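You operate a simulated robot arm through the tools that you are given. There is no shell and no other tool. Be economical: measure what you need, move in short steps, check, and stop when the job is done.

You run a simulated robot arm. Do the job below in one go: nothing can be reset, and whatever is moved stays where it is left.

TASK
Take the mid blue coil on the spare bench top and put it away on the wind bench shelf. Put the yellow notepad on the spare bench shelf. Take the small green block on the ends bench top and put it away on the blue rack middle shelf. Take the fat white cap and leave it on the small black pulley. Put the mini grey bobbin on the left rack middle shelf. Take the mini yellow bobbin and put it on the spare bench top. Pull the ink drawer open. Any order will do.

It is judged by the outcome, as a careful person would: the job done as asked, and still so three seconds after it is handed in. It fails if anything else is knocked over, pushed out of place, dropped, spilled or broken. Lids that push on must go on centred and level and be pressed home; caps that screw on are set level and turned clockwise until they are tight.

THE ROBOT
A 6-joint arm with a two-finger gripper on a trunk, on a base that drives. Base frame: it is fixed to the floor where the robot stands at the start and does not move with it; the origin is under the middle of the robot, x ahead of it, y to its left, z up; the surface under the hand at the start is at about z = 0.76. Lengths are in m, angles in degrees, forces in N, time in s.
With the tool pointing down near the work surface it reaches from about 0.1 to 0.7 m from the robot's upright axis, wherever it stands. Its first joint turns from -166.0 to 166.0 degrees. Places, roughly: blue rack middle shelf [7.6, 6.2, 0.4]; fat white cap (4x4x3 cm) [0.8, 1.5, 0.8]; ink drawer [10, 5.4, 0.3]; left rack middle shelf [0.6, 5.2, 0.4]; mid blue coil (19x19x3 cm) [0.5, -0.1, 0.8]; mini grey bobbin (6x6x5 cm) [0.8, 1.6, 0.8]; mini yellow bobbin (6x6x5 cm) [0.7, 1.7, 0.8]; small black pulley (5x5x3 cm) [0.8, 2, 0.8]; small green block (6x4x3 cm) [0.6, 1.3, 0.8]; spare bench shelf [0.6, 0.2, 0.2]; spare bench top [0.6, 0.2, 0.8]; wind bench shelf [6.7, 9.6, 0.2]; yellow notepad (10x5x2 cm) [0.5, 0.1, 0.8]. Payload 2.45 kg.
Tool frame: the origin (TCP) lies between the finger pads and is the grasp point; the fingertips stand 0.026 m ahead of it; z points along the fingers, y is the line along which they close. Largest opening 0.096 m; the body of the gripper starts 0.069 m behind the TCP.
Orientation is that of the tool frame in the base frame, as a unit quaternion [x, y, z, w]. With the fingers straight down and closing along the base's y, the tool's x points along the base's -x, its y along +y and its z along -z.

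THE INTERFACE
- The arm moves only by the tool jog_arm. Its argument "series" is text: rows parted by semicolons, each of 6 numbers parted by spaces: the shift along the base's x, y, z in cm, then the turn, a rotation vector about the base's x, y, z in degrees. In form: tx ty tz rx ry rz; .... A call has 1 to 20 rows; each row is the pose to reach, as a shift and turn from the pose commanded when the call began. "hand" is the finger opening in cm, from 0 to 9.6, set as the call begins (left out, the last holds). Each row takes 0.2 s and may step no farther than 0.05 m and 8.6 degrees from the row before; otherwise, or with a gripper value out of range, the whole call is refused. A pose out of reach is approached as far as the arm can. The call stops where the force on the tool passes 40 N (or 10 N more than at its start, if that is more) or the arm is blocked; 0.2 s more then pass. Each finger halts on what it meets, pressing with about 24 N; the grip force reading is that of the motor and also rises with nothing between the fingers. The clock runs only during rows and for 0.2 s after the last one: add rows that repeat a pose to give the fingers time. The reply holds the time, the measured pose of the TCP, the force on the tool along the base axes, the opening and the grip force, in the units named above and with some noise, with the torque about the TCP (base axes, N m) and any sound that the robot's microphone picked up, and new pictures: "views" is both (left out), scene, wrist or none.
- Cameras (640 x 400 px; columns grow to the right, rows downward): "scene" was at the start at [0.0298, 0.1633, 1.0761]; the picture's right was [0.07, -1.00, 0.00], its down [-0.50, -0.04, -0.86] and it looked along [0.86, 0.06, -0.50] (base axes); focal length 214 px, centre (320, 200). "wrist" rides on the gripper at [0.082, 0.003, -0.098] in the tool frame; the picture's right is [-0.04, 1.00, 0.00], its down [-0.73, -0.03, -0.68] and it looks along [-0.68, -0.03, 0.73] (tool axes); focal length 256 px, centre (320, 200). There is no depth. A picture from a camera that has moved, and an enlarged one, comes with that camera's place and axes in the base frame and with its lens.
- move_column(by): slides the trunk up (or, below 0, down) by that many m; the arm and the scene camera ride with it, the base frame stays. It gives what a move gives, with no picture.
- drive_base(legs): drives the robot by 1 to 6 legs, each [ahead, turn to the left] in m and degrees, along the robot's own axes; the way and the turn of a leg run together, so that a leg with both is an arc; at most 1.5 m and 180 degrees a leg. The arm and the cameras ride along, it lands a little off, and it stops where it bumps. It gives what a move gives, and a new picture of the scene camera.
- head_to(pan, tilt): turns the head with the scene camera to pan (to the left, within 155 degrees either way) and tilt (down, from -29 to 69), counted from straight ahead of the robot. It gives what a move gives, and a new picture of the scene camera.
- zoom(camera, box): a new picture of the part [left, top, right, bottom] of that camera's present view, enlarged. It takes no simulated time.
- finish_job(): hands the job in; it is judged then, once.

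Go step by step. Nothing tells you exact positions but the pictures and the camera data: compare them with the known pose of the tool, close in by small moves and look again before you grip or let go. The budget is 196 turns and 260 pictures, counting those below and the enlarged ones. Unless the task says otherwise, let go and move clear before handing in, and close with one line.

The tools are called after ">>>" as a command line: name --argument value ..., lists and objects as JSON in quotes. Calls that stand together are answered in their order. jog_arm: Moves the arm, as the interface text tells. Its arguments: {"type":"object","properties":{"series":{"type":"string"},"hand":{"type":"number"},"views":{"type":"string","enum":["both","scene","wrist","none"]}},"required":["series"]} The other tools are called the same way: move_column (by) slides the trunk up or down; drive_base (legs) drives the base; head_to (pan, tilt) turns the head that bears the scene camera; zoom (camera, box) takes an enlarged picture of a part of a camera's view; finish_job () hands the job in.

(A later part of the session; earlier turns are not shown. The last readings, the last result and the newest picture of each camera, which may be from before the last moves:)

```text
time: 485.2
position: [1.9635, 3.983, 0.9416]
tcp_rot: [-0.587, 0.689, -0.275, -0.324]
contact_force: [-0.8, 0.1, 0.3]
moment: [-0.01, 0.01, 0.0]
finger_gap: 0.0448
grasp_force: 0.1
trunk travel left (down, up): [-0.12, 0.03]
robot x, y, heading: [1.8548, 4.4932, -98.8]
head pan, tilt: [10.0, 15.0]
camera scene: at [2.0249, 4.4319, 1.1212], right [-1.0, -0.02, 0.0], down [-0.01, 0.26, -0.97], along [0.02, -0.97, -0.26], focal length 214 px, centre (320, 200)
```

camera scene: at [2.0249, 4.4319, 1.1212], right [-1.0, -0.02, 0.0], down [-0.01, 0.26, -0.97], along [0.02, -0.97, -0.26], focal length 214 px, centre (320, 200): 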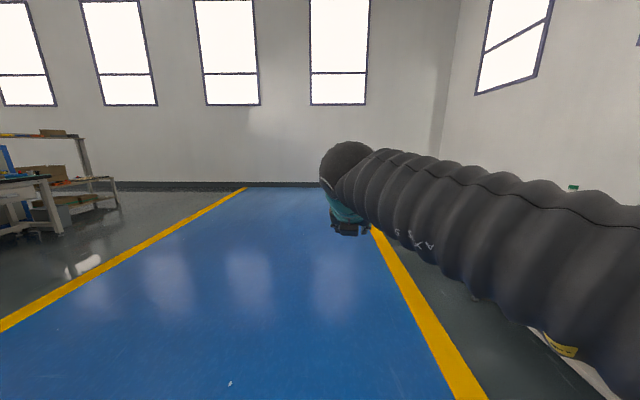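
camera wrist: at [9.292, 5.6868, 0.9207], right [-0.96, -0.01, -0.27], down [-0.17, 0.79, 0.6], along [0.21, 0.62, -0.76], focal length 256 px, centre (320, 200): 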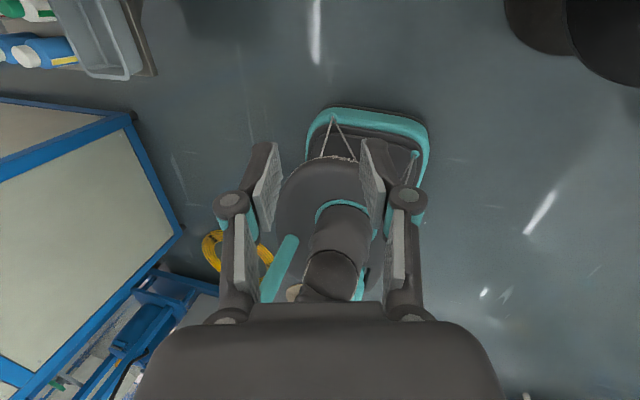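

>>> drive_base --legs '[[0, 7], [1.5, 0], [1.4, 0], [0, -90]]'

>>> head_to --pan 15 --tilt 30

```text
time: 503.8
position: [1.319, 1.3877, 0.9408]
tcp_rot: [0.017, 0.905, 0.009, -0.424]
contact_force: [0.4, -0.2, -0.5]
moment: [0.04, -0.02, 0.02]
finger_gap: 0.0449
grasp_force: 0.0
trunk travel left (down, up): [-0.12, 0.03]
robot x, y, heading: [1.8101, 1.5595, 178.2]
head pan, tilt: [10.0, 15.0]
camera scene: at [1.7719, 1.3818, 1.1213], right [-0.14, 0.99, 0.0], down [0.26, 0.04, -0.97], along [-0.96, -0.14, -0.26], focal length 214 px, centre (320, 200)
```

scene: 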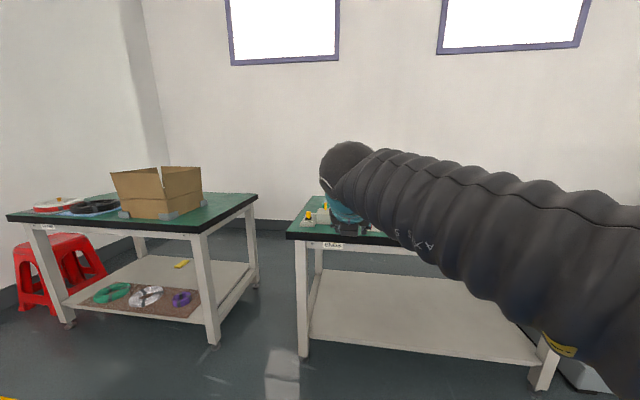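

```text
time: 504.6
position: [1.318, 1.3892, 0.9421]
tcp_rot: [0.017, 0.905, 0.01, -0.424]
contact_force: [-0.1, 0.6, 0.0]
moment: [0.02, 0.01, -0.01]
finger_gap: 0.045
grasp_force: 0.0
trunk travel left (down, up): [-0.12, 0.03]
robot x, y, heading: [1.8108, 1.5531, 178.0]
head pan, tilt: [15.0, 30.0]
camera scene: at [1.7763, 1.3745, 1.0971], right [-0.23, 0.97, 0.0], down [0.49, 0.11, -0.87], along [-0.84, -0.2, -0.5], focal length 214 px, centre (320, 200)
```

scene: 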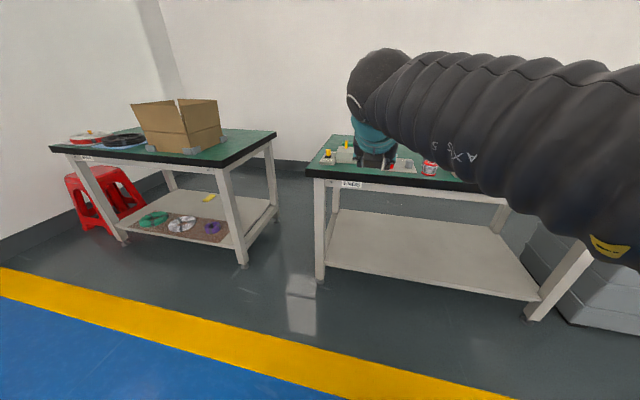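

The benches' labelled fronts are on this side. I first do the cap: I move to about [1.42, 1.88] facing the bench, with the arm raised clear.

>>> jog_arm --series "0 0 2 0 0 0; 0 0 4 0 0 0; 0 0 4 0 0 0" --views "none"

>>> drive_base --legs '[[0, -89], [0.33, 0], [0, 90], [0.38, 0]]'

```text
time: 505.4
position: [1.3172, 1.3888, 0.9788]
tcp_rot: [0.016, 0.905, 0.009, -0.425]
contact_force: [0.2, -0.5, 0.1]
moment: [0.01, 0.0, -0.02]
finger_gap: 0.0452
grasp_force: 0.1
trunk travel left (down, up): [-0.12, 0.03]
robot x, y, heading: [1.8081, 1.5547, 177.9]
head pan, tilt: [15.0, 30.0]
```

```text
time: 517.1
position: [0.9345, 1.6817, 0.9795]
tcp_rot: [-0.008, 0.906, -0.002, -0.424]
contact_force: [-0.1, -0.3, 0.4]
moment: [-0.05, 0.0, 0.0]
finger_gap: 0.0451
grasp_force: 0.1
trunk travel left (down, up): [-0.12, 0.03]
robot x, y, heading: [1.4173, 1.8755, -178.7]
head pan, tilt: [15.0, 30.0]
camera scene: at [1.3938, 1.6937, 1.0971], right [-0.28, 0.96, 0.0], down [0.48, 0.14, -0.87], along [-0.83, -0.24, -0.5], focal length 214 px, centre (320, 200)
```

scene: 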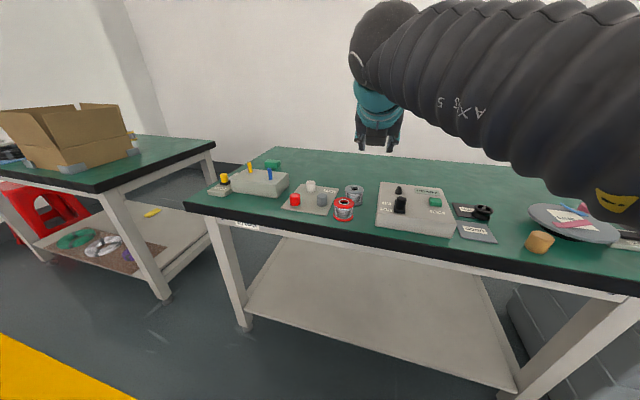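

All items are in view. I steepen the tool by 15° and move above the white cap to look.

>>> jog_arm --series "-2.2 -3.2 0 0 -4 0; -4.4 -6.4 0 0 -8 0; -6.6 -9.6 -1 0 -12 0; -8.8 -12.8 -2 0 -15 0; -10 -16 -3 0 -15 0; -11.5 -19.4 -4 0 -15 0; -11.5 -19.4 -4 0 -15 0" --hand 6.5 --views "wrist"

```text
time: 518.7
position: [0.8169, 1.4857, 0.9354]
tcp_rot: [-0.008, 0.953, -0.004, -0.302]
contact_force: [0.7, -0.6, 1.1]
moment: [0.0, -0.01, 0.0]
finger_gap: 0.0652
grasp_force: 0.0
trunk travel left (down, up): [-0.12, 0.03]
robot x, y, heading: [1.4183, 1.8752, -178.7]
head pan, tilt: [15.0, 30.0]
camera wrist: at [0.8073, 1.4895, 1.0621], right [0.01, 1.0, -0.02], down [0.99, -0.01, 0.13], along [0.13, -0.03, -0.99], focal length 256 px, centre (320, 200)
```

wrist: 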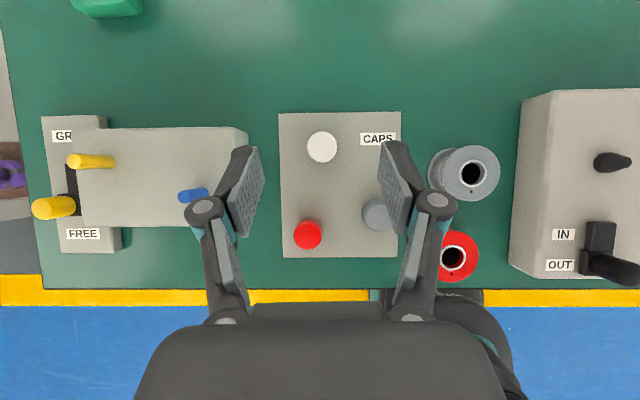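

The white cap is at [0.788, 1.485]. I move over it and go down to gripping height.

>>> jog_arm --series "-2.9 -0.1 -3 0 0 0; -2.9 -0.1 -7 0 0 0; -2.9 -0.1 -10.5 0 0 0; -2.9 -0.1 -12.5 0 0 0; -2.9 -0.1 -14 0 0 0; -2.9 -0.1 -14 0 0 0" --views "wrist"

```text
time: 520.1
position: [0.7909, 1.4855, 0.7992]
tcp_rot: [-0.008, 0.953, -0.003, -0.302]
contact_force: [0.1, 0.0, 0.8]
moment: [0.0, -0.02, 0.03]
finger_gap: 0.0649
grasp_force: 0.0
trunk travel left (down, up): [-0.12, 0.03]
robot x, y, heading: [1.4166, 1.8761, -178.9]
head pan, tilt: [15.0, 30.0]
camera wrist: at [0.781, 1.4893, 0.9252], right [0.02, 1.0, -0.02], down [0.99, -0.01, 0.13], along [0.13, -0.03, -0.99], focal length 256 px, centre (320, 200)
```

wrist: 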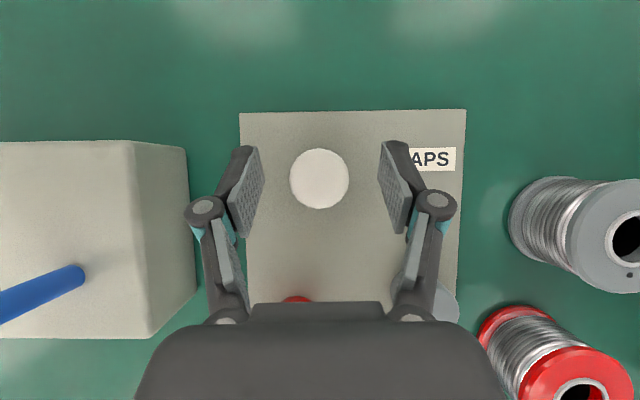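

>>> jog_arm --series "0 0 -0.6 0 0 0; 0 0 -1.1 0 0 0; 0 0 -1.1 0 0 0" --views "none"

>>> jog_arm --series "0 0 0 0 0 0; 0 0 0 0 0 0; 0 0 0 0 0 0; 0 0 0 0 0 0; 0 0 0 0 0 0" --hand 0 --views "none"

>>> jog_arm --series "0 0 1 0 0 0; 0 0 4 0 0 0; 0 0 8 0 0 0; 0 0 12 0 0 0; 0 0 12 0 0 0" --views "wrist"

```text
time: 520.9
position: [0.7906, 1.4876, 0.7891]
tcp_rot: [-0.009, 0.953, -0.004, -0.303]
contact_force: [-0.4, -0.3, 3.4]
moment: [0.11, 0.06, -0.01]
finger_gap: 0.0654
grasp_force: 0.1
trunk travel left (down, up): [-0.12, 0.03]
robot x, y, heading: [1.4176, 1.8774, -179.0]
head pan, tilt: [15.0, 30.0]
```

```text
time: 522.2
position: [0.7908, 1.4872, 0.7926]
tcp_rot: [-0.008, 0.952, -0.005, -0.307]
contact_force: [0.1, 0.0, 10.4]
moment: [0.24, 0.04, 0.04]
finger_gap: 0.0301
grasp_force: 24.3
trunk travel left (down, up): [-0.12, 0.03]
robot x, y, heading: [1.4146, 1.8789, -178.8]
head pan, tilt: [15.0, 30.0]
stopped in row 5: the force on the tool passed its limit at 40 N (the readings are from after the stop); the commanded pose is now the measured one
```

```text
time: 523.5
position: [0.792, 1.4902, 0.9097]
tcp_rot: [-0.008, 0.953, -0.004, -0.304]
contact_force: [-0.5, -0.2, -0.3]
moment: [-0.01, 0.0, 0.01]
finger_gap: 0.0303
grasp_force: 24.3
trunk travel left (down, up): [-0.12, 0.03]
robot x, y, heading: [1.4187, 1.8737, -178.9]
head pan, tilt: [15.0, 30.0]
camera wrist: at [0.7835, 1.4939, 1.0356], right [0.01, 1.0, -0.03], down [0.99, -0.01, 0.13], along [0.13, -0.03, -0.99], focal length 256 px, centre (320, 200)
```

wrist: 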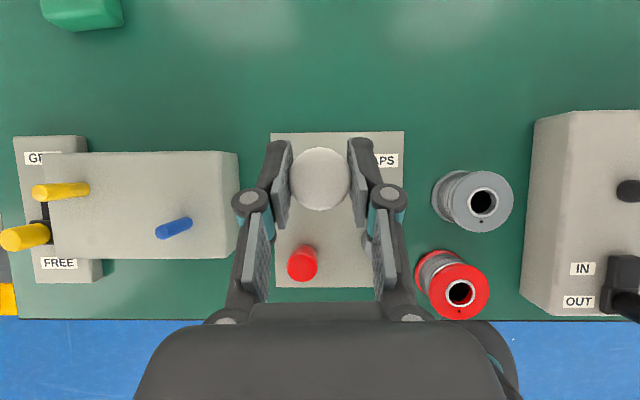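

The cap is held. I raise it, turn the robot 29° right so the pulley lies on its reachable left side, and look from above.

>>> jog_arm --series "0 0 4 0 0 0; 0 0 8 0 0 0; 4 4 8 0 0 0; 4 4 8 0 0 0" --views "none"

>>> drive_base --legs '[[0, -30]]'

>>> zoom --camera "wrist" --box '[0, 0, 640, 400]'

```text
refused: row 3 steps farther than a row can; nothing moved
```

```text
time: 525.3
position: [0.683, 1.8569, 0.9095]
tcp_rot: [0.24, 0.922, 0.076, -0.295]
contact_force: [-0.7, -0.5, -0.1]
moment: [0.0, -0.02, -0.01]
finger_gap: 0.0302
grasp_force: 24.0
trunk travel left (down, up): [-0.12, 0.03]
robot x, y, heading: [1.4193, 1.8784, 151.2]
head pan, tilt: [15.0, 30.0]
camera scene: at [1.3051, 1.7304, 1.097], right [0.24, 0.97, 0.0], down [0.49, -0.12, -0.87], along [-0.84, 0.21, -0.5], focal length 214 px, centre (320, 200)
```

scene: 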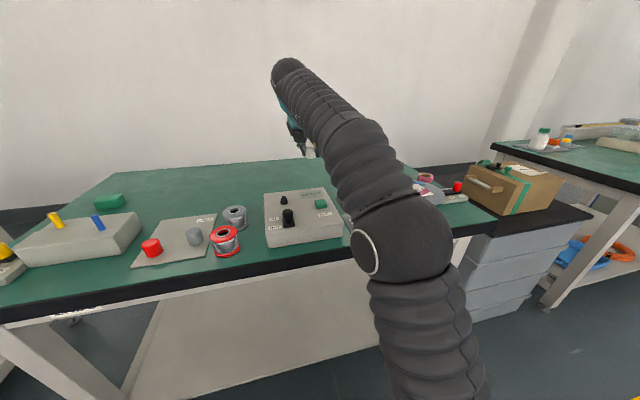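

```text
1.00 times, centred on (320, 200) of wrist (not enlarged: the box is as wide or as high as the picture)
camera zoom: at [0.6773, 1.8653, 1.0355], right [0.52, 0.86, -0.03], down [0.85, -0.51, 0.13], along [0.1, -0.09, -0.99], focal length 256 px, centre (320, 200)
```

zoom: 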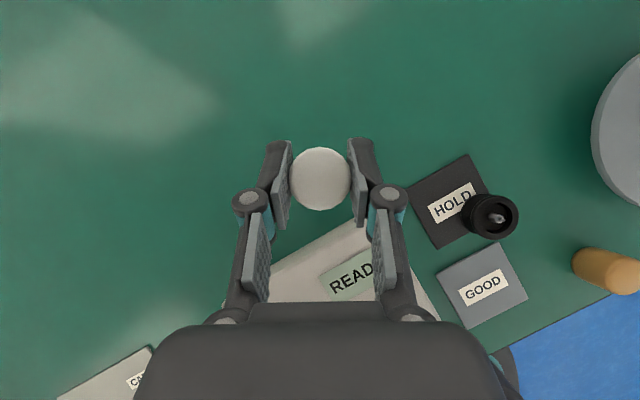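

The pulley is at about [0.803, 1.978], with a hub pin in its middle. I move closer and zoom in on it.

>>> jog_arm --series "2 2 3 0 0 0; 4.5 4.5 4 0 0 0; 7 7 4 0 0 0; 7 7 4 0 0 0" --views "none"

>>> zoom --camera "wrist" --box '[250, 120, 490, 270]'

>>> head_to --pan 30 --tilt 30

```text
time: 526.3
position: [0.753, 1.9273, 0.9459]
tcp_rot: [0.241, 0.922, 0.075, -0.295]
contact_force: [0.0, -0.2, -0.6]
moment: [-0.03, 0.01, 0.02]
finger_gap: 0.0302
grasp_force: 24.0
trunk travel left (down, up): [-0.12, 0.03]
robot x, y, heading: [1.416, 1.8754, 151.2]
head pan, tilt: [15.0, 30.0]
```

```text
2.67 times, centred on (370, 195) of wrist
camera zoom: at [0.7467, 1.9347, 1.0728], right [0.52, 0.86, -0.03], down [0.85, -0.51, 0.13], along [0.1, -0.09, -0.99], focal length 683 px, centre (187, 213)
```

zoom: 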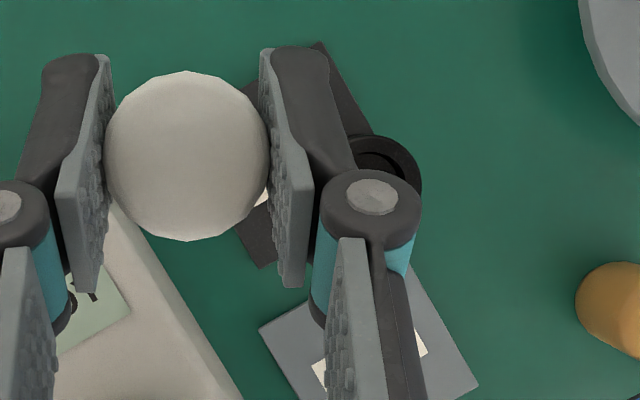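

```text
time: 527.1
position: [0.7523, 1.9272, 0.9471]
tcp_rot: [0.24, 0.922, 0.075, -0.295]
contact_force: [-0.2, -0.6, -0.2]
moment: [0.03, 0.01, -0.03]
finger_gap: 0.0304
grasp_force: 24.0
trunk travel left (down, up): [-0.12, 0.03]
robot x, y, heading: [1.4173, 1.8732, 151.1]
head pan, tilt: [30.0, 30.0]
camera scene: at [1.3024, 1.707, 1.097], right [-0.02, 1.0, 0.0], down [0.5, 0.01, -0.87], along [-0.87, -0.01, -0.5], focal length 214 px, centre (320, 200)
```

scene: 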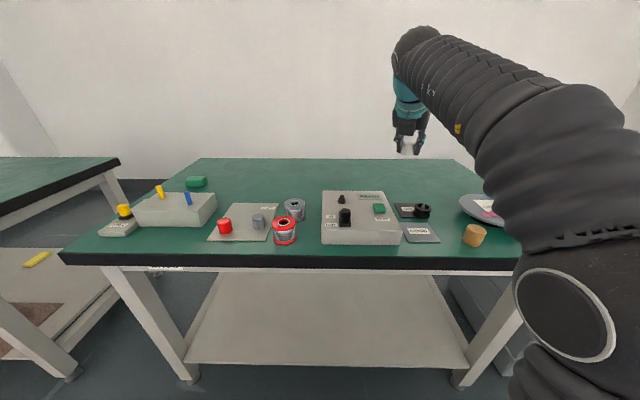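

>>> zoom --camera "scene" --box '[380, 180, 476, 240]'

>>> jog_arm --series "1 4 0 0 0 0; 2 8 0 0 0 0; 2 8 0 0 0 0" --views "wrist"

```text
6.67 times, centred on (428, 210) of scene
camera zoom: at [1.3024, 1.707, 1.097], right [-0.02, 1.0, 0.0], down [0.5, 0.01, -0.87], along [-0.87, -0.01, -0.5], focal length 1430 px, centre (-400, 133)
```

zoom: 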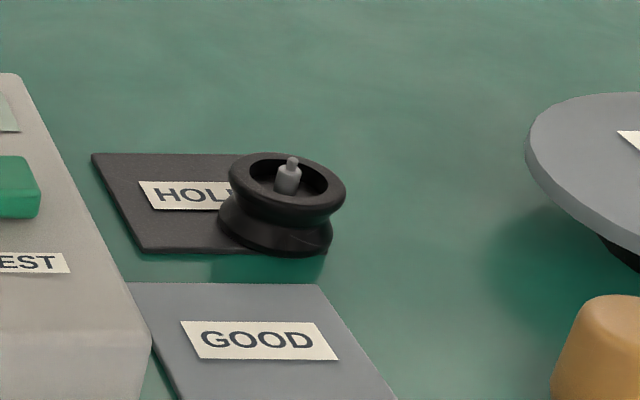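

```text
time: 527.9
position: [0.773, 1.9988, 0.9472]
tcp_rot: [0.242, 0.92, 0.082, -0.297]
contact_force: [0.0, 0.2, -0.1]
moment: [-0.03, 0.0, -0.02]
finger_gap: 0.03
grasp_force: 24.3
out of reach, approached as far as the arm can: row 2, 3
trunk travel left (down, up): [-0.12, 0.03]
robot x, y, heading: [1.4178, 1.8755, 151.2]
head pan, tilt: [30.0, 30.0]
camera wrist: at [0.7666, 2.0052, 1.0738], right [0.52, 0.85, -0.01], down [0.85, -0.52, 0.12], along [0.09, -0.07, -0.99], focal length 256 px, centre (320, 200)
```

wrist: 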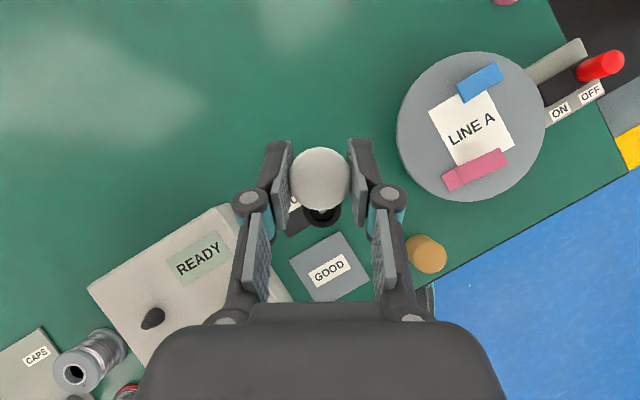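

The pulley has a recess with a small hub pin. The wrist limit is close here, so I turn the robot another 15° right for more freedom.

>>> drive_base --legs '[[0, -16]]'

>>> jog_arm --series "-1 -4 0 0 0 0; -2 -8 0 0 0 0; -3 -12 0 0 0 0; -3 -15 0 0 0 0; -3 -15 0 0 0 0" --views "wrist"

```text
time: 529.2
position: [0.8318, 2.1725, 0.9483]
tcp_rot: [0.369, 0.877, 0.124, -0.283]
contact_force: [0.1, 0.5, 0.4]
moment: [-0.05, 0.01, 0.03]
finger_gap: 0.0302
grasp_force: 23.9
trunk travel left (down, up): [-0.12, 0.03]
robot x, y, heading: [1.4186, 1.8746, 134.6]
head pan, tilt: [30.0, 30.0]
camera scene: at [1.2602, 1.7455, 1.097], right [0.26, 0.96, 0.0], down [0.48, -0.13, -0.87], along [-0.84, 0.23, -0.5], focal length 214 px, centre (320, 200)
```

scene: 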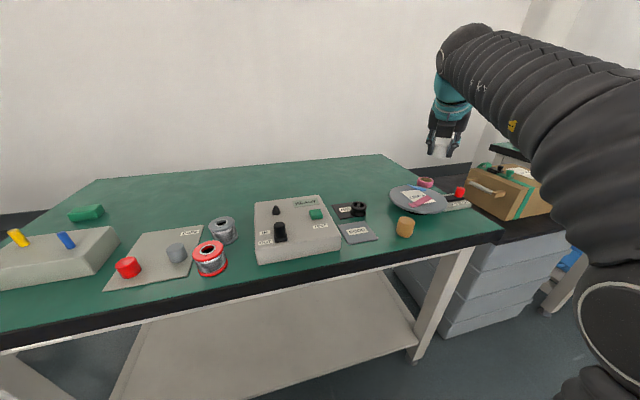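

```text
time: 530.4
position: [0.8036, 2.0245, 0.9491]
tcp_rot: [0.369, 0.877, 0.123, -0.282]
contact_force: [-0.9, -0.1, 0.1]
moment: [0.04, -0.02, 0.02]
finger_gap: 0.03
grasp_force: 24.0
trunk travel left (down, up): [-0.12, 0.03]
robot x, y, heading: [1.4177, 1.8746, 134.9]
head pan, tilt: [30.0, 30.0]
camera wrist: at [0.7988, 2.0318, 1.0756], right [0.74, 0.67, -0.01], down [0.67, -0.73, 0.12], along [0.07, -0.1, -0.99], focal length 256 px, centre (320, 200)
```

wrist: 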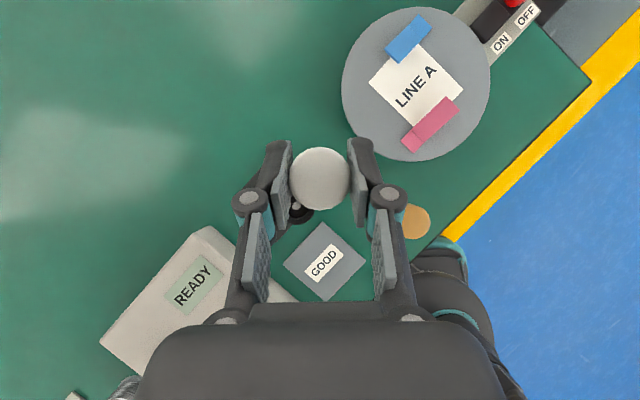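

I move the cap over the pulley and lower to about 1.5 cm above it, then check from the side.

>>> jog_arm --series "0.3 -2.5 -2 0 0 0; 0.6 -4.9 -4 0 0 0; 0.6 -4.9 -7 0 0 0; 0.6 -4.9 -10 0 0 0; 0.6 -4.9 -10 0 0 0" --views "wrist"

>>> zoom --camera "scene" --box '[310, 170, 406, 230]'

```text
time: 531.6
position: [0.8064, 1.9763, 0.8501]
tcp_rot: [0.369, 0.877, 0.124, -0.282]
contact_force: [-0.2, 0.7, 0.1]
moment: [0.0, 0.01, 0.01]
finger_gap: 0.0301
grasp_force: 23.6
trunk travel left (down, up): [-0.12, 0.03]
robot x, y, heading: [1.4205, 1.875, 135.0]
head pan, tilt: [30.0, 30.0]
camera wrist: at [0.8014, 1.9831, 0.9759], right [0.74, 0.67, -0.02], down [0.67, -0.73, 0.12], along [0.07, -0.1, -0.99], focal length 256 px, centre (320, 200)
```

wrist: 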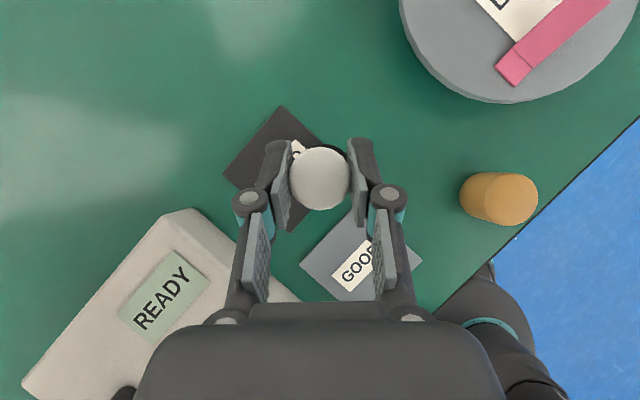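

```text
6.67 times, centred on (358, 200) of scene
camera zoom: at [1.2602, 1.7454, 1.097], right [0.26, 0.96, 0.0], down [0.48, -0.13, -0.87], along [-0.84, 0.23, -0.5], focal length 1430 px, centre (67, 200)
```

zoom: 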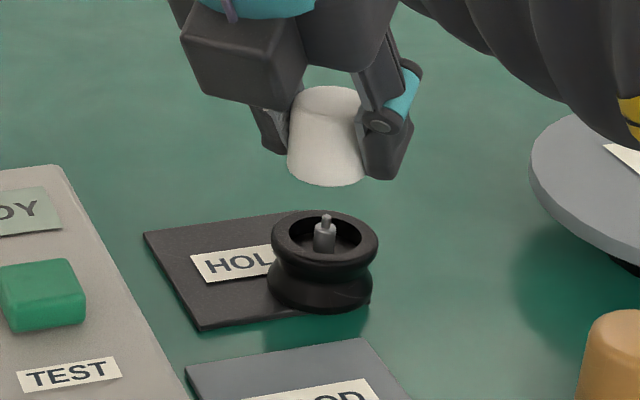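

The cap is well centred over the pulley (within 2 mm). I lower it in small steps watching for contact.

>>> jog_arm --series "0.1 0.1 -0.8 0 0 0; 0.1 0.1 -1.6 0 0 0; 0.1 0.1 -2 0 0 0; 0.1 0.1 -2 0 0 0" --views "none"

>>> zoom --camera "scene" --box '[310, 170, 406, 230]'

```text
time: 532.6
position: [0.808, 1.9749, 0.8278]
tcp_rot: [0.369, 0.877, 0.124, -0.282]
contact_force: [0.3, 0.0, -0.3]
moment: [0.01, 0.02, 0.02]
finger_gap: 0.0303
grasp_force: 23.9
trunk travel left (down, up): [-0.12, 0.03]
robot x, y, heading: [1.4184, 1.8765, 134.9]
head pan, tilt: [30.0, 30.0]
```

```text
6.67 times, centred on (358, 200) of scene
camera zoom: at [1.2602, 1.7454, 1.097], right [0.26, 0.96, 0.0], down [0.48, -0.13, -0.87], along [-0.84, 0.23, -0.5], focal length 1430 px, centre (67, 200)
```

zoom: 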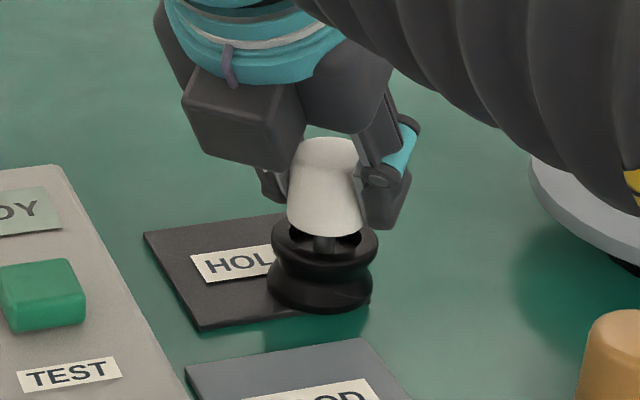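

>>> jog_arm --series "0 0 -0.4 0 0 0; 0 0 -0.8 0 0 0; 0 0 -0.8 0 0 0" --views "none"

>>> zoom --camera "scene" --box '[310, 170, 406, 230]'

```text
time: 533.4
position: [0.8087, 1.9757, 0.8198]
tcp_rot: [0.369, 0.877, 0.124, -0.282]
contact_force: [0.3, 0.1, -1.1]
moment: [-0.02, 0.0, 0.01]
finger_gap: 0.0302
grasp_force: 24.4
trunk travel left (down, up): [-0.12, 0.03]
robot x, y, heading: [1.4193, 1.8762, 134.7]
head pan, tilt: [30.0, 30.0]
```

```text
6.67 times, centred on (358, 200) of scene
camera zoom: at [1.2602, 1.7454, 1.097], right [0.26, 0.96, 0.0], down [0.48, -0.13, -0.87], along [-0.84, 0.23, -0.5], focal length 1430 px, centre (67, 200)
```

zoom: 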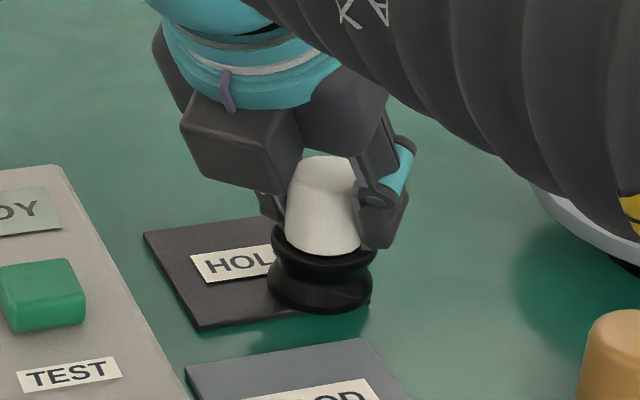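

>>> jog_arm --series "0.1 0.05 -0.3 0 0 0; 0.1 0.05 -0.6 0 0 0; 0.1 0.05 -0.6 0 0 0" --views "none"

```text
time: 534.2
position: [0.811, 1.9754, 0.8159]
tcp_rot: [0.369, 0.876, 0.122, -0.287]
contact_force: [-9.6, 2.0, 37.2]
moment: [-0.04, 0.52, -0.04]
finger_gap: 0.0302
grasp_force: 24.5
trunk travel left (down, up): [-0.12, 0.03]
robot x, y, heading: [1.4166, 1.8774, 134.9]
head pan, tilt: [30.0, 30.0]
```

>>> jog_arm --series "0 0 0.3 0 0 0; 0 0 0.3 0 0 0" --views "wrist"

>>> zoom --camera "scene" --box '[326, 176, 390, 216]'

```text
time: 534.8
position: [0.8109, 1.9756, 0.818]
tcp_rot: [0.369, 0.876, 0.123, -0.284]
contact_force: [-5.1, -0.1, 30.8]
moment: [-0.09, 0.39, -0.03]
finger_gap: 0.0305
grasp_force: 24.2
trunk travel left (down, up): [-0.12, 0.03]
robot x, y, heading: [1.4188, 1.8743, 134.7]
head pan, tilt: [30.0, 30.0]
camera wrist: at [0.8068, 1.983, 0.944], right [0.74, 0.67, -0.02], down [0.67, -0.73, 0.12], along [0.07, -0.1, -0.99], focal length 256 px, centre (320, 200)
```

wrist: 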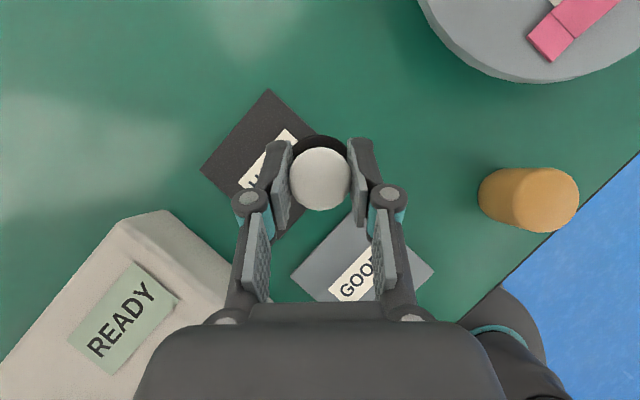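

```text
10.00 times, centred on (358, 196) of scene
camera zoom: at [1.2614, 1.7452, 1.0973], right [0.26, 0.97, 0.0], down [0.48, -0.13, -0.87], along [-0.84, 0.23, -0.5], focal length 2145 px, centre (-60, 240)
```

zoom: 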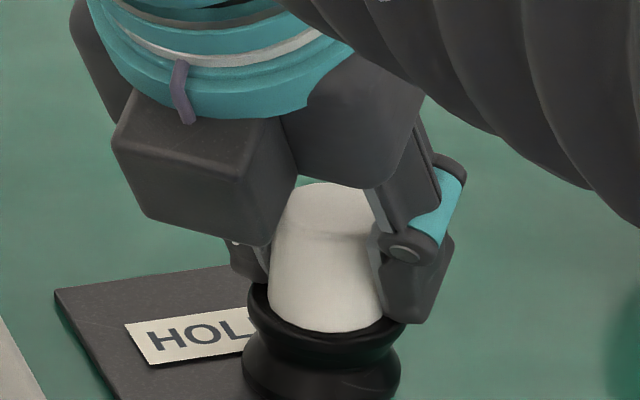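

The cap sits on the pulley, centred to about a millimetre. I relax the pressing force before letting go.

>>> jog_arm --series "0 0 0.2 0 0 0; 0 0 0.2 0 0 0" --views "none"

```text
time: 535.4
position: [0.8103, 1.9754, 0.817]
tcp_rot: [0.369, 0.877, 0.124, -0.282]
contact_force: [-0.2, -0.2, 19.7]
moment: [-0.07, 0.21, 0.02]
finger_gap: 0.03
grasp_force: 24.2
trunk travel left (down, up): [-0.12, 0.03]
robot x, y, heading: [1.4188, 1.8736, 134.8]
head pan, tilt: [30.0, 30.0]
```

>>> jog_arm --series "0 0 0.2 0 0 0; 0 0 0.2 0 0 0" --views "none"

>>> jog_arm --series "0 0 0 0 0 0; 0 0 0 0 0 0; 0 0 0 0 0 0" --hand 5 --views "none"

>>> zoom --camera "scene" --box '[326, 176, 390, 216]'

```text
time: 536.0
position: [0.8111, 1.9755, 0.818]
tcp_rot: [0.368, 0.877, 0.123, -0.282]
contact_force: [1.5, 1.6, 3.4]
moment: [-0.01, 0.01, 0.0]
finger_gap: 0.0299
grasp_force: 23.7
trunk travel left (down, up): [-0.12, 0.03]
robot x, y, heading: [1.4165, 1.8748, 134.6]
head pan, tilt: [30.0, 30.0]
```

```text
time: 536.8
position: [0.8096, 1.9754, 0.8186]
tcp_rot: [0.369, 0.877, 0.124, -0.282]
contact_force: [-0.5, -0.5, 0.1]
moment: [0.01, 0.03, 0.01]
finger_gap: 0.0504
grasp_force: 0.1
trunk travel left (down, up): [-0.12, 0.03]
robot x, y, heading: [1.4186, 1.8743, 135.0]
head pan, tilt: [30.0, 30.0]
```

```text
10.00 times, centred on (358, 196) of scene
camera zoom: at [1.2602, 1.7453, 1.097], right [0.26, 0.97, 0.0], down [0.48, -0.13, -0.87], along [-0.84, 0.23, -0.5], focal length 2145 px, centre (-60, 240)
```

zoom: 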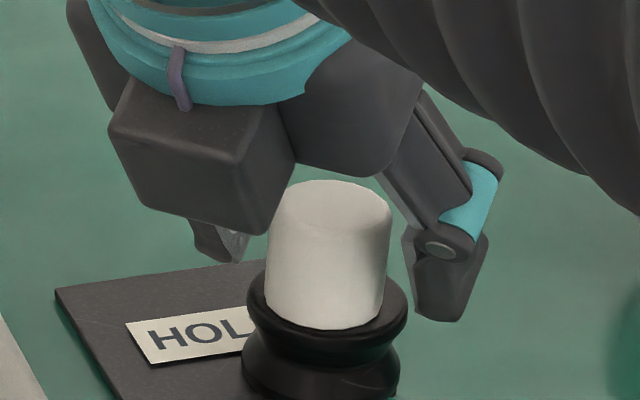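

The cap stands level and centred on the pulley. I lift the hand straight up and clear, then turn back to face the bobbins.

>>> jog_arm --series "0 0 2 0 0 0; 0 0 5 0 0 0; 0 0 9 0 0 0; 0 0 13 0 0 0; 0 0 16 0 0 0; 0 0 16 0 0 0" --views "wrist"

>>> drive_base --legs '[[0, 45]]'

```text
time: 538.2
position: [0.8098, 1.976, 0.9799]
tcp_rot: [0.368, 0.877, 0.122, -0.282]
contact_force: [0.3, 0.0, -0.5]
moment: [-0.01, -0.02, 0.02]
finger_gap: 0.0499
grasp_force: 0.1
trunk travel left (down, up): [-0.12, 0.03]
robot x, y, heading: [1.4151, 1.8755, 134.7]
head pan, tilt: [30.0, 30.0]
camera wrist: at [0.8057, 1.9839, 1.1064], right [0.74, 0.67, -0.01], down [0.67, -0.73, 0.12], along [0.07, -0.1, -0.99], focal length 256 px, centre (320, 200)
```

wrist: 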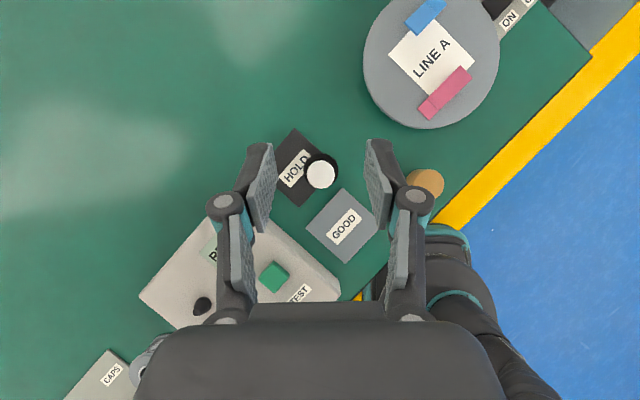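

```text
time: 540.7
position: [0.9216, 1.5095, 0.9791]
tcp_rot: [-0.001, 0.951, 0.004, -0.308]
contact_force: [-0.1, -0.7, 0.2]
moment: [0.01, 0.0, 0.02]
finger_gap: 0.0501
grasp_force: 0.0
trunk travel left (down, up): [-0.12, 0.03]
robot x, y, heading: [1.4176, 1.8793, -179.2]
head pan, tilt: [30.0, 30.0]
camera scene: at [1.4012, 1.6721, 1.097], right [-0.51, 0.86, 0.0], down [0.43, 0.26, -0.87], along [-0.74, -0.44, -0.5], focal length 214 px, centre (320, 200)
```

scene: 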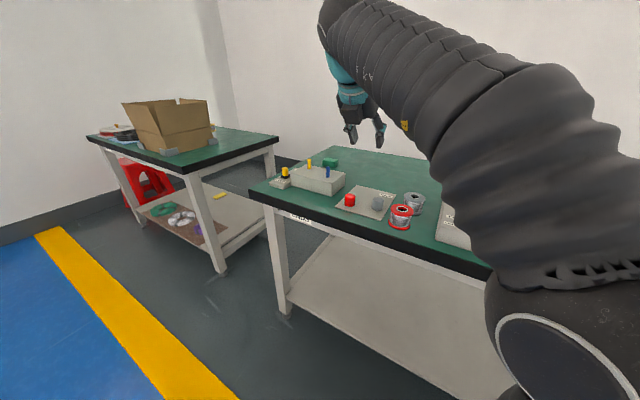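

I move the hand over the grey bobbin to look down on it.

>>> jog_arm --series "-2 2.5 -1 0 0 0; -4 5 -2 0 0 0; -6 7.5 -3 0 0 0; -8 10 -4 0 0 0; -8 12 -5 0 0 0; -8 12 -5 0 0 0" --hand 7.4 --views "wrist"

```text
time: 542.1
position: [0.8404, 1.6282, 0.9303]
tcp_rot: [-0.003, 0.951, 0.004, -0.309]
contact_force: [-1.0, -0.1, -0.2]
moment: [0.0, -0.02, 0.0]
finger_gap: 0.074
grasp_force: 0.2
trunk travel left (down, up): [-0.12, 0.03]
robot x, y, heading: [1.419, 1.8753, -179.2]
head pan, tilt: [30.0, 30.0]
camera wrist: at [0.832, 1.6308, 1.0565], right [0.03, 1.0, -0.01], down [0.99, -0.03, 0.12], along [0.12, -0.02, -0.99], focal length 256 px, centre (320, 200)
```

wrist: 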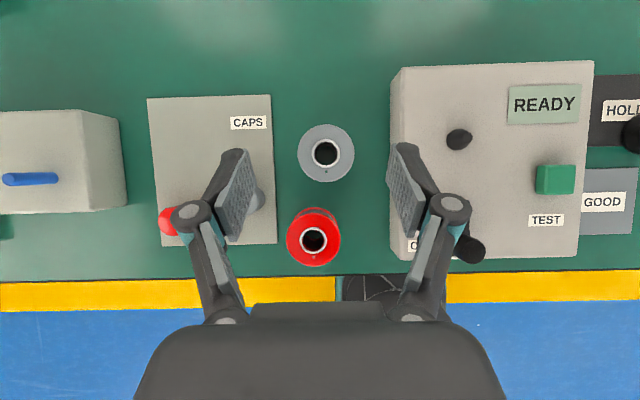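

Grey bobbin at [0.817, 1.632]; the fingers fit between it and the READY box. I go down around it in two stages.

>>> jog_arm --series "-1.4 0.2 -3 0 0 0; -2.8 0.4 -6 0 0 0; -2.8 0.4 -8.5 0 0 0; -2.8 0.4 -8.5 0 0 0" --hand 7 --views "wrist"

```text
time: 543.1
position: [0.8156, 1.6331, 0.8457]
tcp_rot: [-0.001, 0.951, 0.004, -0.308]
contact_force: [0.0, 0.1, 1.0]
moment: [-0.01, -0.02, 0.07]
finger_gap: 0.0703
grasp_force: 0.0
trunk travel left (down, up): [-0.12, 0.03]
robot x, y, heading: [1.4153, 1.8757, -179.3]
head pan, tilt: [30.0, 30.0]
camera wrist: at [0.807, 1.6356, 0.9722], right [0.03, 1.0, -0.02], down [0.99, -0.03, 0.12], along [0.12, -0.02, -0.99], focal length 256 px, centre (320, 200)
```

wrist: 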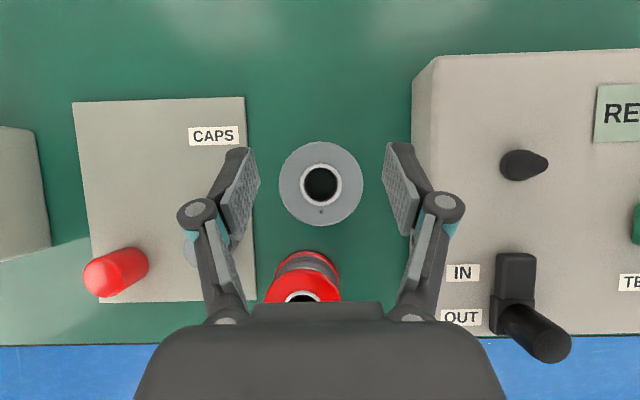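

>>> jog_arm --series "0 -0.15 -2 0 0 0; 0 -0.15 -4 0 0 0; 0 -0.15 -5.2 0 0 0; 0 -0.15 -5.2 0 0 0" --hand 6.7 --views "none"

>>> jog_arm --series "0 0 0 0 0 0; 0 0 0 0 0 0; 0 0 0 0 0 0; 0 0 0 0 0 0" --hand 0 --views "none"

>>> jog_arm --series "0 0 1 0 0 0; 0 0 4 0 0 0; 0 0 8 0 0 0; 0 0 12 0 0 0; 0 0 16 0 0 0; 0 0 16 0 0 0" --views "wrist"

```text
time: 544.1
position: [0.8146, 1.6316, 0.7924]
tcp_rot: [-0.001, 0.951, 0.004, -0.308]
contact_force: [-0.4, 0.2, -0.2]
moment: [0.01, 0.03, -0.01]
finger_gap: 0.067
grasp_force: 0.0
trunk travel left (down, up): [-0.12, 0.03]
robot x, y, heading: [1.4199, 1.877, -179.2]
head pan, tilt: [30.0, 30.0]
```

```text
time: 545.1
position: [0.8135, 1.6322, 0.7936]
tcp_rot: [-0.002, 0.951, 0.004, -0.308]
contact_force: [1.1, 2.3, 4.0]
moment: [-0.12, -0.06, 0.01]
finger_gap: 0.0536
grasp_force: 23.8
trunk travel left (down, up): [-0.12, 0.03]
robot x, y, heading: [1.4161, 1.8777, -179.3]
head pan, tilt: [30.0, 30.0]
```

```text
time: 546.5
position: [0.8142, 1.6336, 0.9509]
tcp_rot: [-0.002, 0.951, 0.004, -0.308]
contact_force: [-0.8, 0.8, -1.6]
moment: [0.01, 0.02, 0.06]
finger_gap: 0.0534
grasp_force: 23.9
trunk travel left (down, up): [-0.12, 0.03]
robot x, y, heading: [1.4187, 1.8742, -179.5]
head pan, tilt: [30.0, 30.0]
camera wrist: at [0.8067, 1.6368, 1.0779], right [0.03, 1.0, -0.01], down [0.99, -0.03, 0.12], along [0.12, -0.02, -0.99], focal length 256 px, centre (320, 200)
```

wrist: 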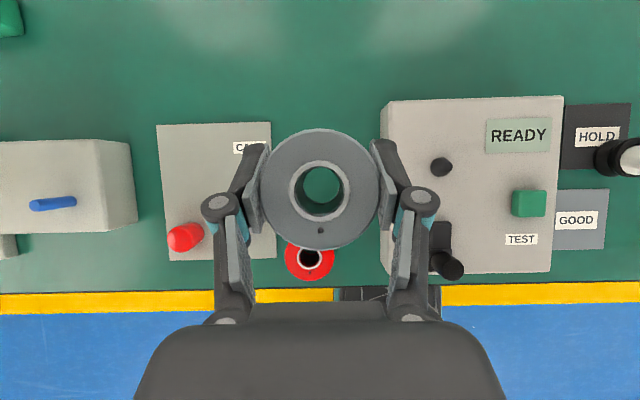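

The grey bobbin is held. I pull the arm in, back into the aisle and drive to the left rack.

>>> jog_arm --series "4 0 1 0 0 0; 8 0 2 0 0 0; 12 0 3 0 0 0; 12 0 3 0 0 0" --views "none"

>>> drive_base --legs '[[-0.45, 0], [0, -90], [1.5, 0], [1.5, 0], [0.6, 0], [0, 90]]'

>>> head_to --pan 20 --tilt 25

```text
time: 547.5
position: [0.9344, 1.635, 0.9827]
tcp_rot: [-0.002, 0.952, 0.004, -0.308]
contact_force: [-0.7, 0.7, -1.2]
moment: [-0.02, -0.01, 0.01]
finger_gap: 0.0535
grasp_force: 23.8
trunk travel left (down, up): [-0.12, 0.03]
robot x, y, heading: [1.4149, 1.8775, -179.3]
head pan, tilt: [30.0, 30.0]
```

```text
time: 575.2
position: [1.4309, 5.2077, 0.9834]
tcp_rot: [-0.034, 0.951, -0.006, -0.308]
contact_force: [0.0, -0.1, -1.2]
moment: [0.0, 0.03, -0.01]
finger_gap: 0.0537
grasp_force: 24.1
trunk travel left (down, up): [-0.12, 0.03]
robot x, y, heading: [1.8973, 5.4803, -175.5]
head pan, tilt: [30.0, 30.0]
camera scene: at [1.8938, 5.2764, 1.097], right [-0.56, 0.83, 0.0], down [0.41, 0.28, -0.87], along [-0.71, -0.49, -0.5], focal length 214 px, centre (320, 200)
```

scene: 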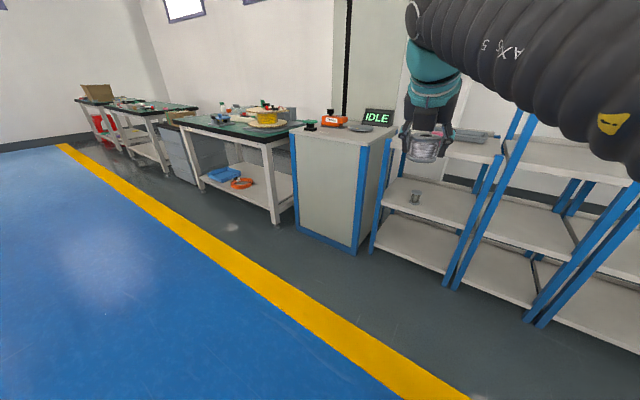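

```text
time: 575.9
position: [1.4315, 5.208, 0.983]
tcp_rot: [-0.033, 0.951, -0.006, -0.308]
contact_force: [-0.6, 0.2, -0.8]
moment: [0.01, 0.03, -0.01]
finger_gap: 0.0536
grasp_force: 24.2
trunk travel left (down, up): [-0.12, 0.03]
robot x, y, heading: [1.8965, 5.4787, -175.7]
head pan, tilt: [20.0, 25.0]
camera scene: at [1.8845, 5.2894, 1.105], right [-0.41, 0.91, 0.0], down [0.39, 0.18, -0.91], along [-0.82, -0.37, -0.42], focal length 214 px, centre (320, 200)
```

scene: 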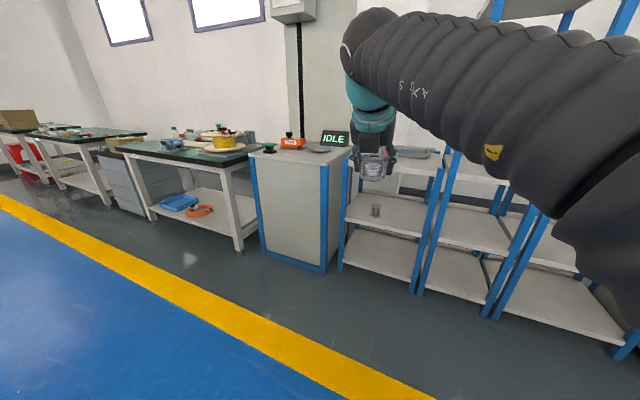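

The left rack is the first bay (y 4.96–5.42, middle-shelf front at x ≈ 0.74), with one small item on its left; the right part near [0.66, 5.28] is free. I lower the arm here in the aisle and then approach.

>>> move_column --by -0.12

>>> jog_arm --series "0 0 -4 0 0 0; 0 0 -8 0 0 0; 0 0 -12 0 0 0; 0 0 -16 0 0 0; 0 0 -20 0 0 0; 0 0 -24 0 0 0; 0 0 -28 0 0 0; 0 0 -32 0 0 0; 0 0 -34 0 0 0; 0 0 -34 0 0 0" --views "none"

>>> drive_base --legs '[[0.4, 0], [0, -18]]'

```text
time: 577.4
position: [1.4308, 5.2083, 0.8652]
tcp_rot: [-0.033, 0.951, -0.006, -0.308]
contact_force: [0.3, 0.1, -1.2]
moment: [-0.01, 0.02, 0.02]
finger_gap: 0.0537
grasp_force: 24.3
trunk travel left (down, up): [0.0, 0.15]
robot x, y, heading: [1.8957, 5.4757, -175.7]
head pan, tilt: [20.0, 25.0]
```

```text
time: 579.6
position: [1.433, 5.2085, 0.5201]
tcp_rot: [-0.033, 0.951, -0.006, -0.309]
contact_force: [0.5, -0.2, -1.9]
moment: [-0.01, 0.02, 0.0]
finger_gap: 0.0538
grasp_force: 23.9
trunk travel left (down, up): [0.0, 0.15]
robot x, y, heading: [1.8974, 5.4842, -175.4]
head pan, tilt: [20.0, 25.0]
```

```text
time: 583.1
position: [0.9706, 5.3365, 0.5216]
tcp_rot: [0.118, 0.944, 0.043, -0.305]
contact_force: [-0.1, 0.2, -2.1]
moment: [-0.02, 0.03, 0.01]
finger_gap: 0.0537
grasp_force: 23.8
trunk travel left (down, up): [0.0, 0.15]
robot x, y, heading: [1.4996, 5.4479, 165.9]
head pan, tilt: [20.0, 25.0]
camera scene: at [1.4262, 5.2724, 0.985], right [-0.11, 0.99, 0.0], down [0.42, 0.05, -0.91], along [-0.9, -0.1, -0.42], focal length 214 px, centre (320, 200)
```

scene: 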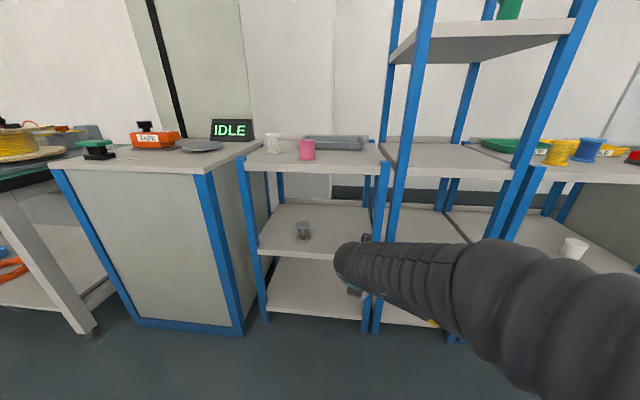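

The left rack is the three-tier one; its middle shelf has one small item at y ≈ 5.1. I slide the bobbin in at z ≈ 0.50 toward [0.65, 5.25].

>>> jog_arm --series "-4 -1.1 -0.5 0 0 0; -8 -2.2 -1 0 0 0; -12 -3.3 -1.5 0 0 0; -16 -4.4 -2 0 0 0; -20 -5.5 -2 0 0 0; -20 -5.5 -2 0 0 0" --views "both"

```text
time: 584.5
position: [0.7708, 5.2803, 0.4999]
tcp_rot: [0.118, 0.944, 0.042, -0.306]
contact_force: [0.0, 0.3, -1.7]
moment: [-0.01, 0.02, -0.02]
finger_gap: 0.0536
grasp_force: 24.3
trunk travel left (down, up): [0.0, 0.15]
robot x, y, heading: [1.4973, 5.4502, 166.0]
head pan, tilt: [20.0, 25.0]
camera scene: at [1.4262, 5.2723, 0.985], right [-0.11, 0.99, 0.0], down [0.42, 0.05, -0.91], along [-0.9, -0.1, -0.42], focal length 214 px, centre (320, 200)
camera wrist: at [0.7637, 5.2847, 0.6263], right [0.28, 0.96, -0.01], down [0.95, -0.28, 0.12], along [0.11, -0.05, -0.99], focal length 256 px, centre (320, 200)
```

scene: 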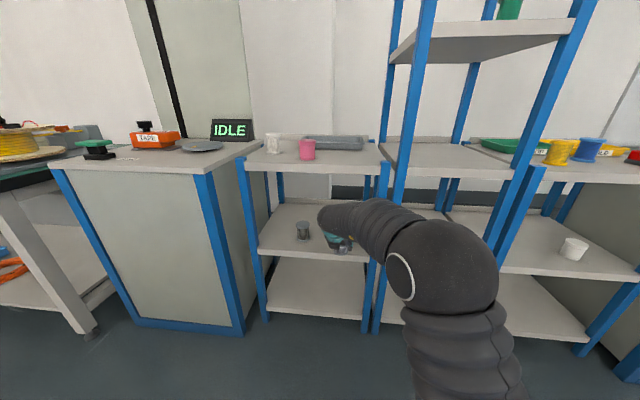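
wrist: 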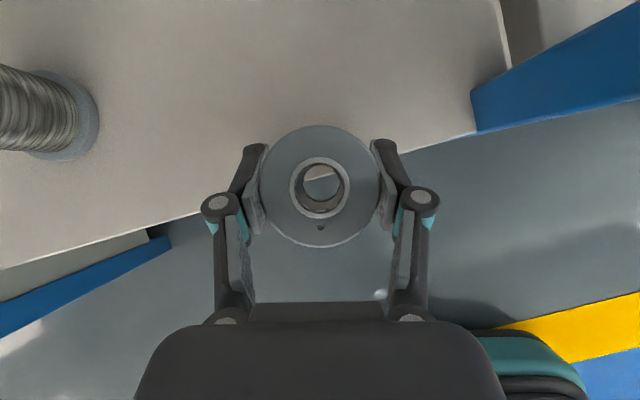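

>>> jog_arm --series "-3.5 -0.8 0 0 0 0; -7 -1.7 0 0 0 0; -10.5 -2.5 0 0 0 0; -10.5 -2.5 -3 0 0 0; -10.5 -2.5 -5.5 0 0 0; -10.5 -2.5 -5.5 0 0 0" --views "both"

```text
time: 585.6
position: [0.6605, 5.256, 0.4798]
tcp_rot: [0.119, 0.941, 0.04, -0.315]
contact_force: [-0.7, -1.1, 14.7]
moment: [0.08, -0.37, 0.0]
finger_gap: 0.0542
grasp_force: 24.3
trunk travel left (down, up): [0.0, 0.15]
robot x, y, heading: [1.4951, 5.455, 166.1]
head pan, tilt: [20.0, 25.0]
stopped in row 5: the force on the tool passed its limit at 54 N (the readings are from after the stop); the commanded pose is now the measured one
camera scene: at [1.427, 5.2725, 0.9853], right [-0.11, 0.99, 0.0], down [0.42, 0.05, -0.91], along [-0.9, -0.1, -0.42], focal length 214 px, centre (320, 200)
camera wrist: at [0.6567, 5.2617, 0.6072], right [0.28, 0.96, -0.03], down [0.96, -0.27, 0.1], along [0.09, -0.05, -0.99], focal length 256 px, centre (320, 200)
```

scene: 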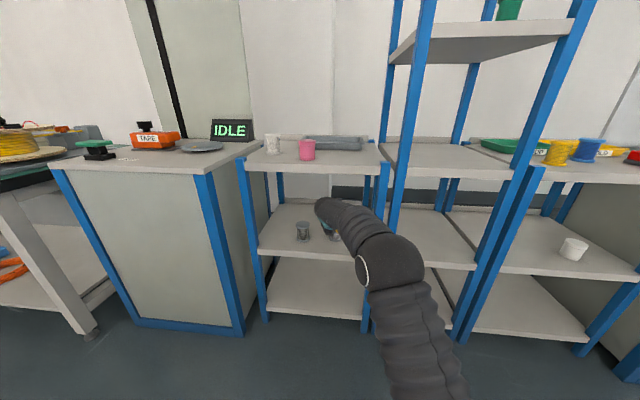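
wrist: 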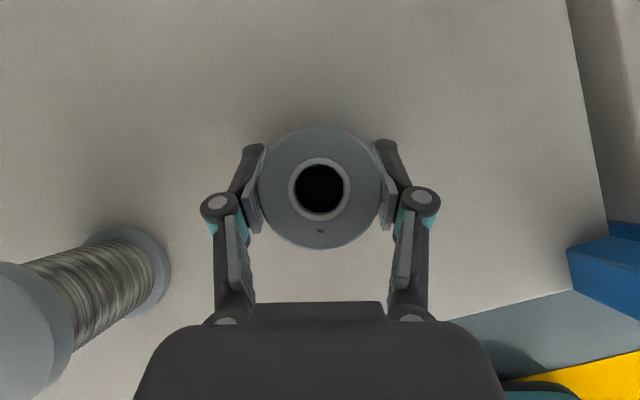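

The bobbin has touched the shelf (it is at z ≈ 0.445, a bit higher than listed). I relax upward slightly, then release.

>>> jog_arm --series "0 0 0.2 0 0 0; 0 0 0.2 0 0 0" --views "none"

```text
time: 586.2
position: [0.6621, 5.2567, 0.4803]
tcp_rot: [0.119, 0.941, 0.04, -0.314]
contact_force: [-6.9, -1.3, 17.1]
moment: [0.0, 0.24, 0.01]
finger_gap: 0.0539
grasp_force: 24.1
trunk travel left (down, up): [0.0, 0.15]
robot x, y, heading: [1.4993, 5.4514, 166.4]
head pan, tilt: [20.0, 25.0]
```

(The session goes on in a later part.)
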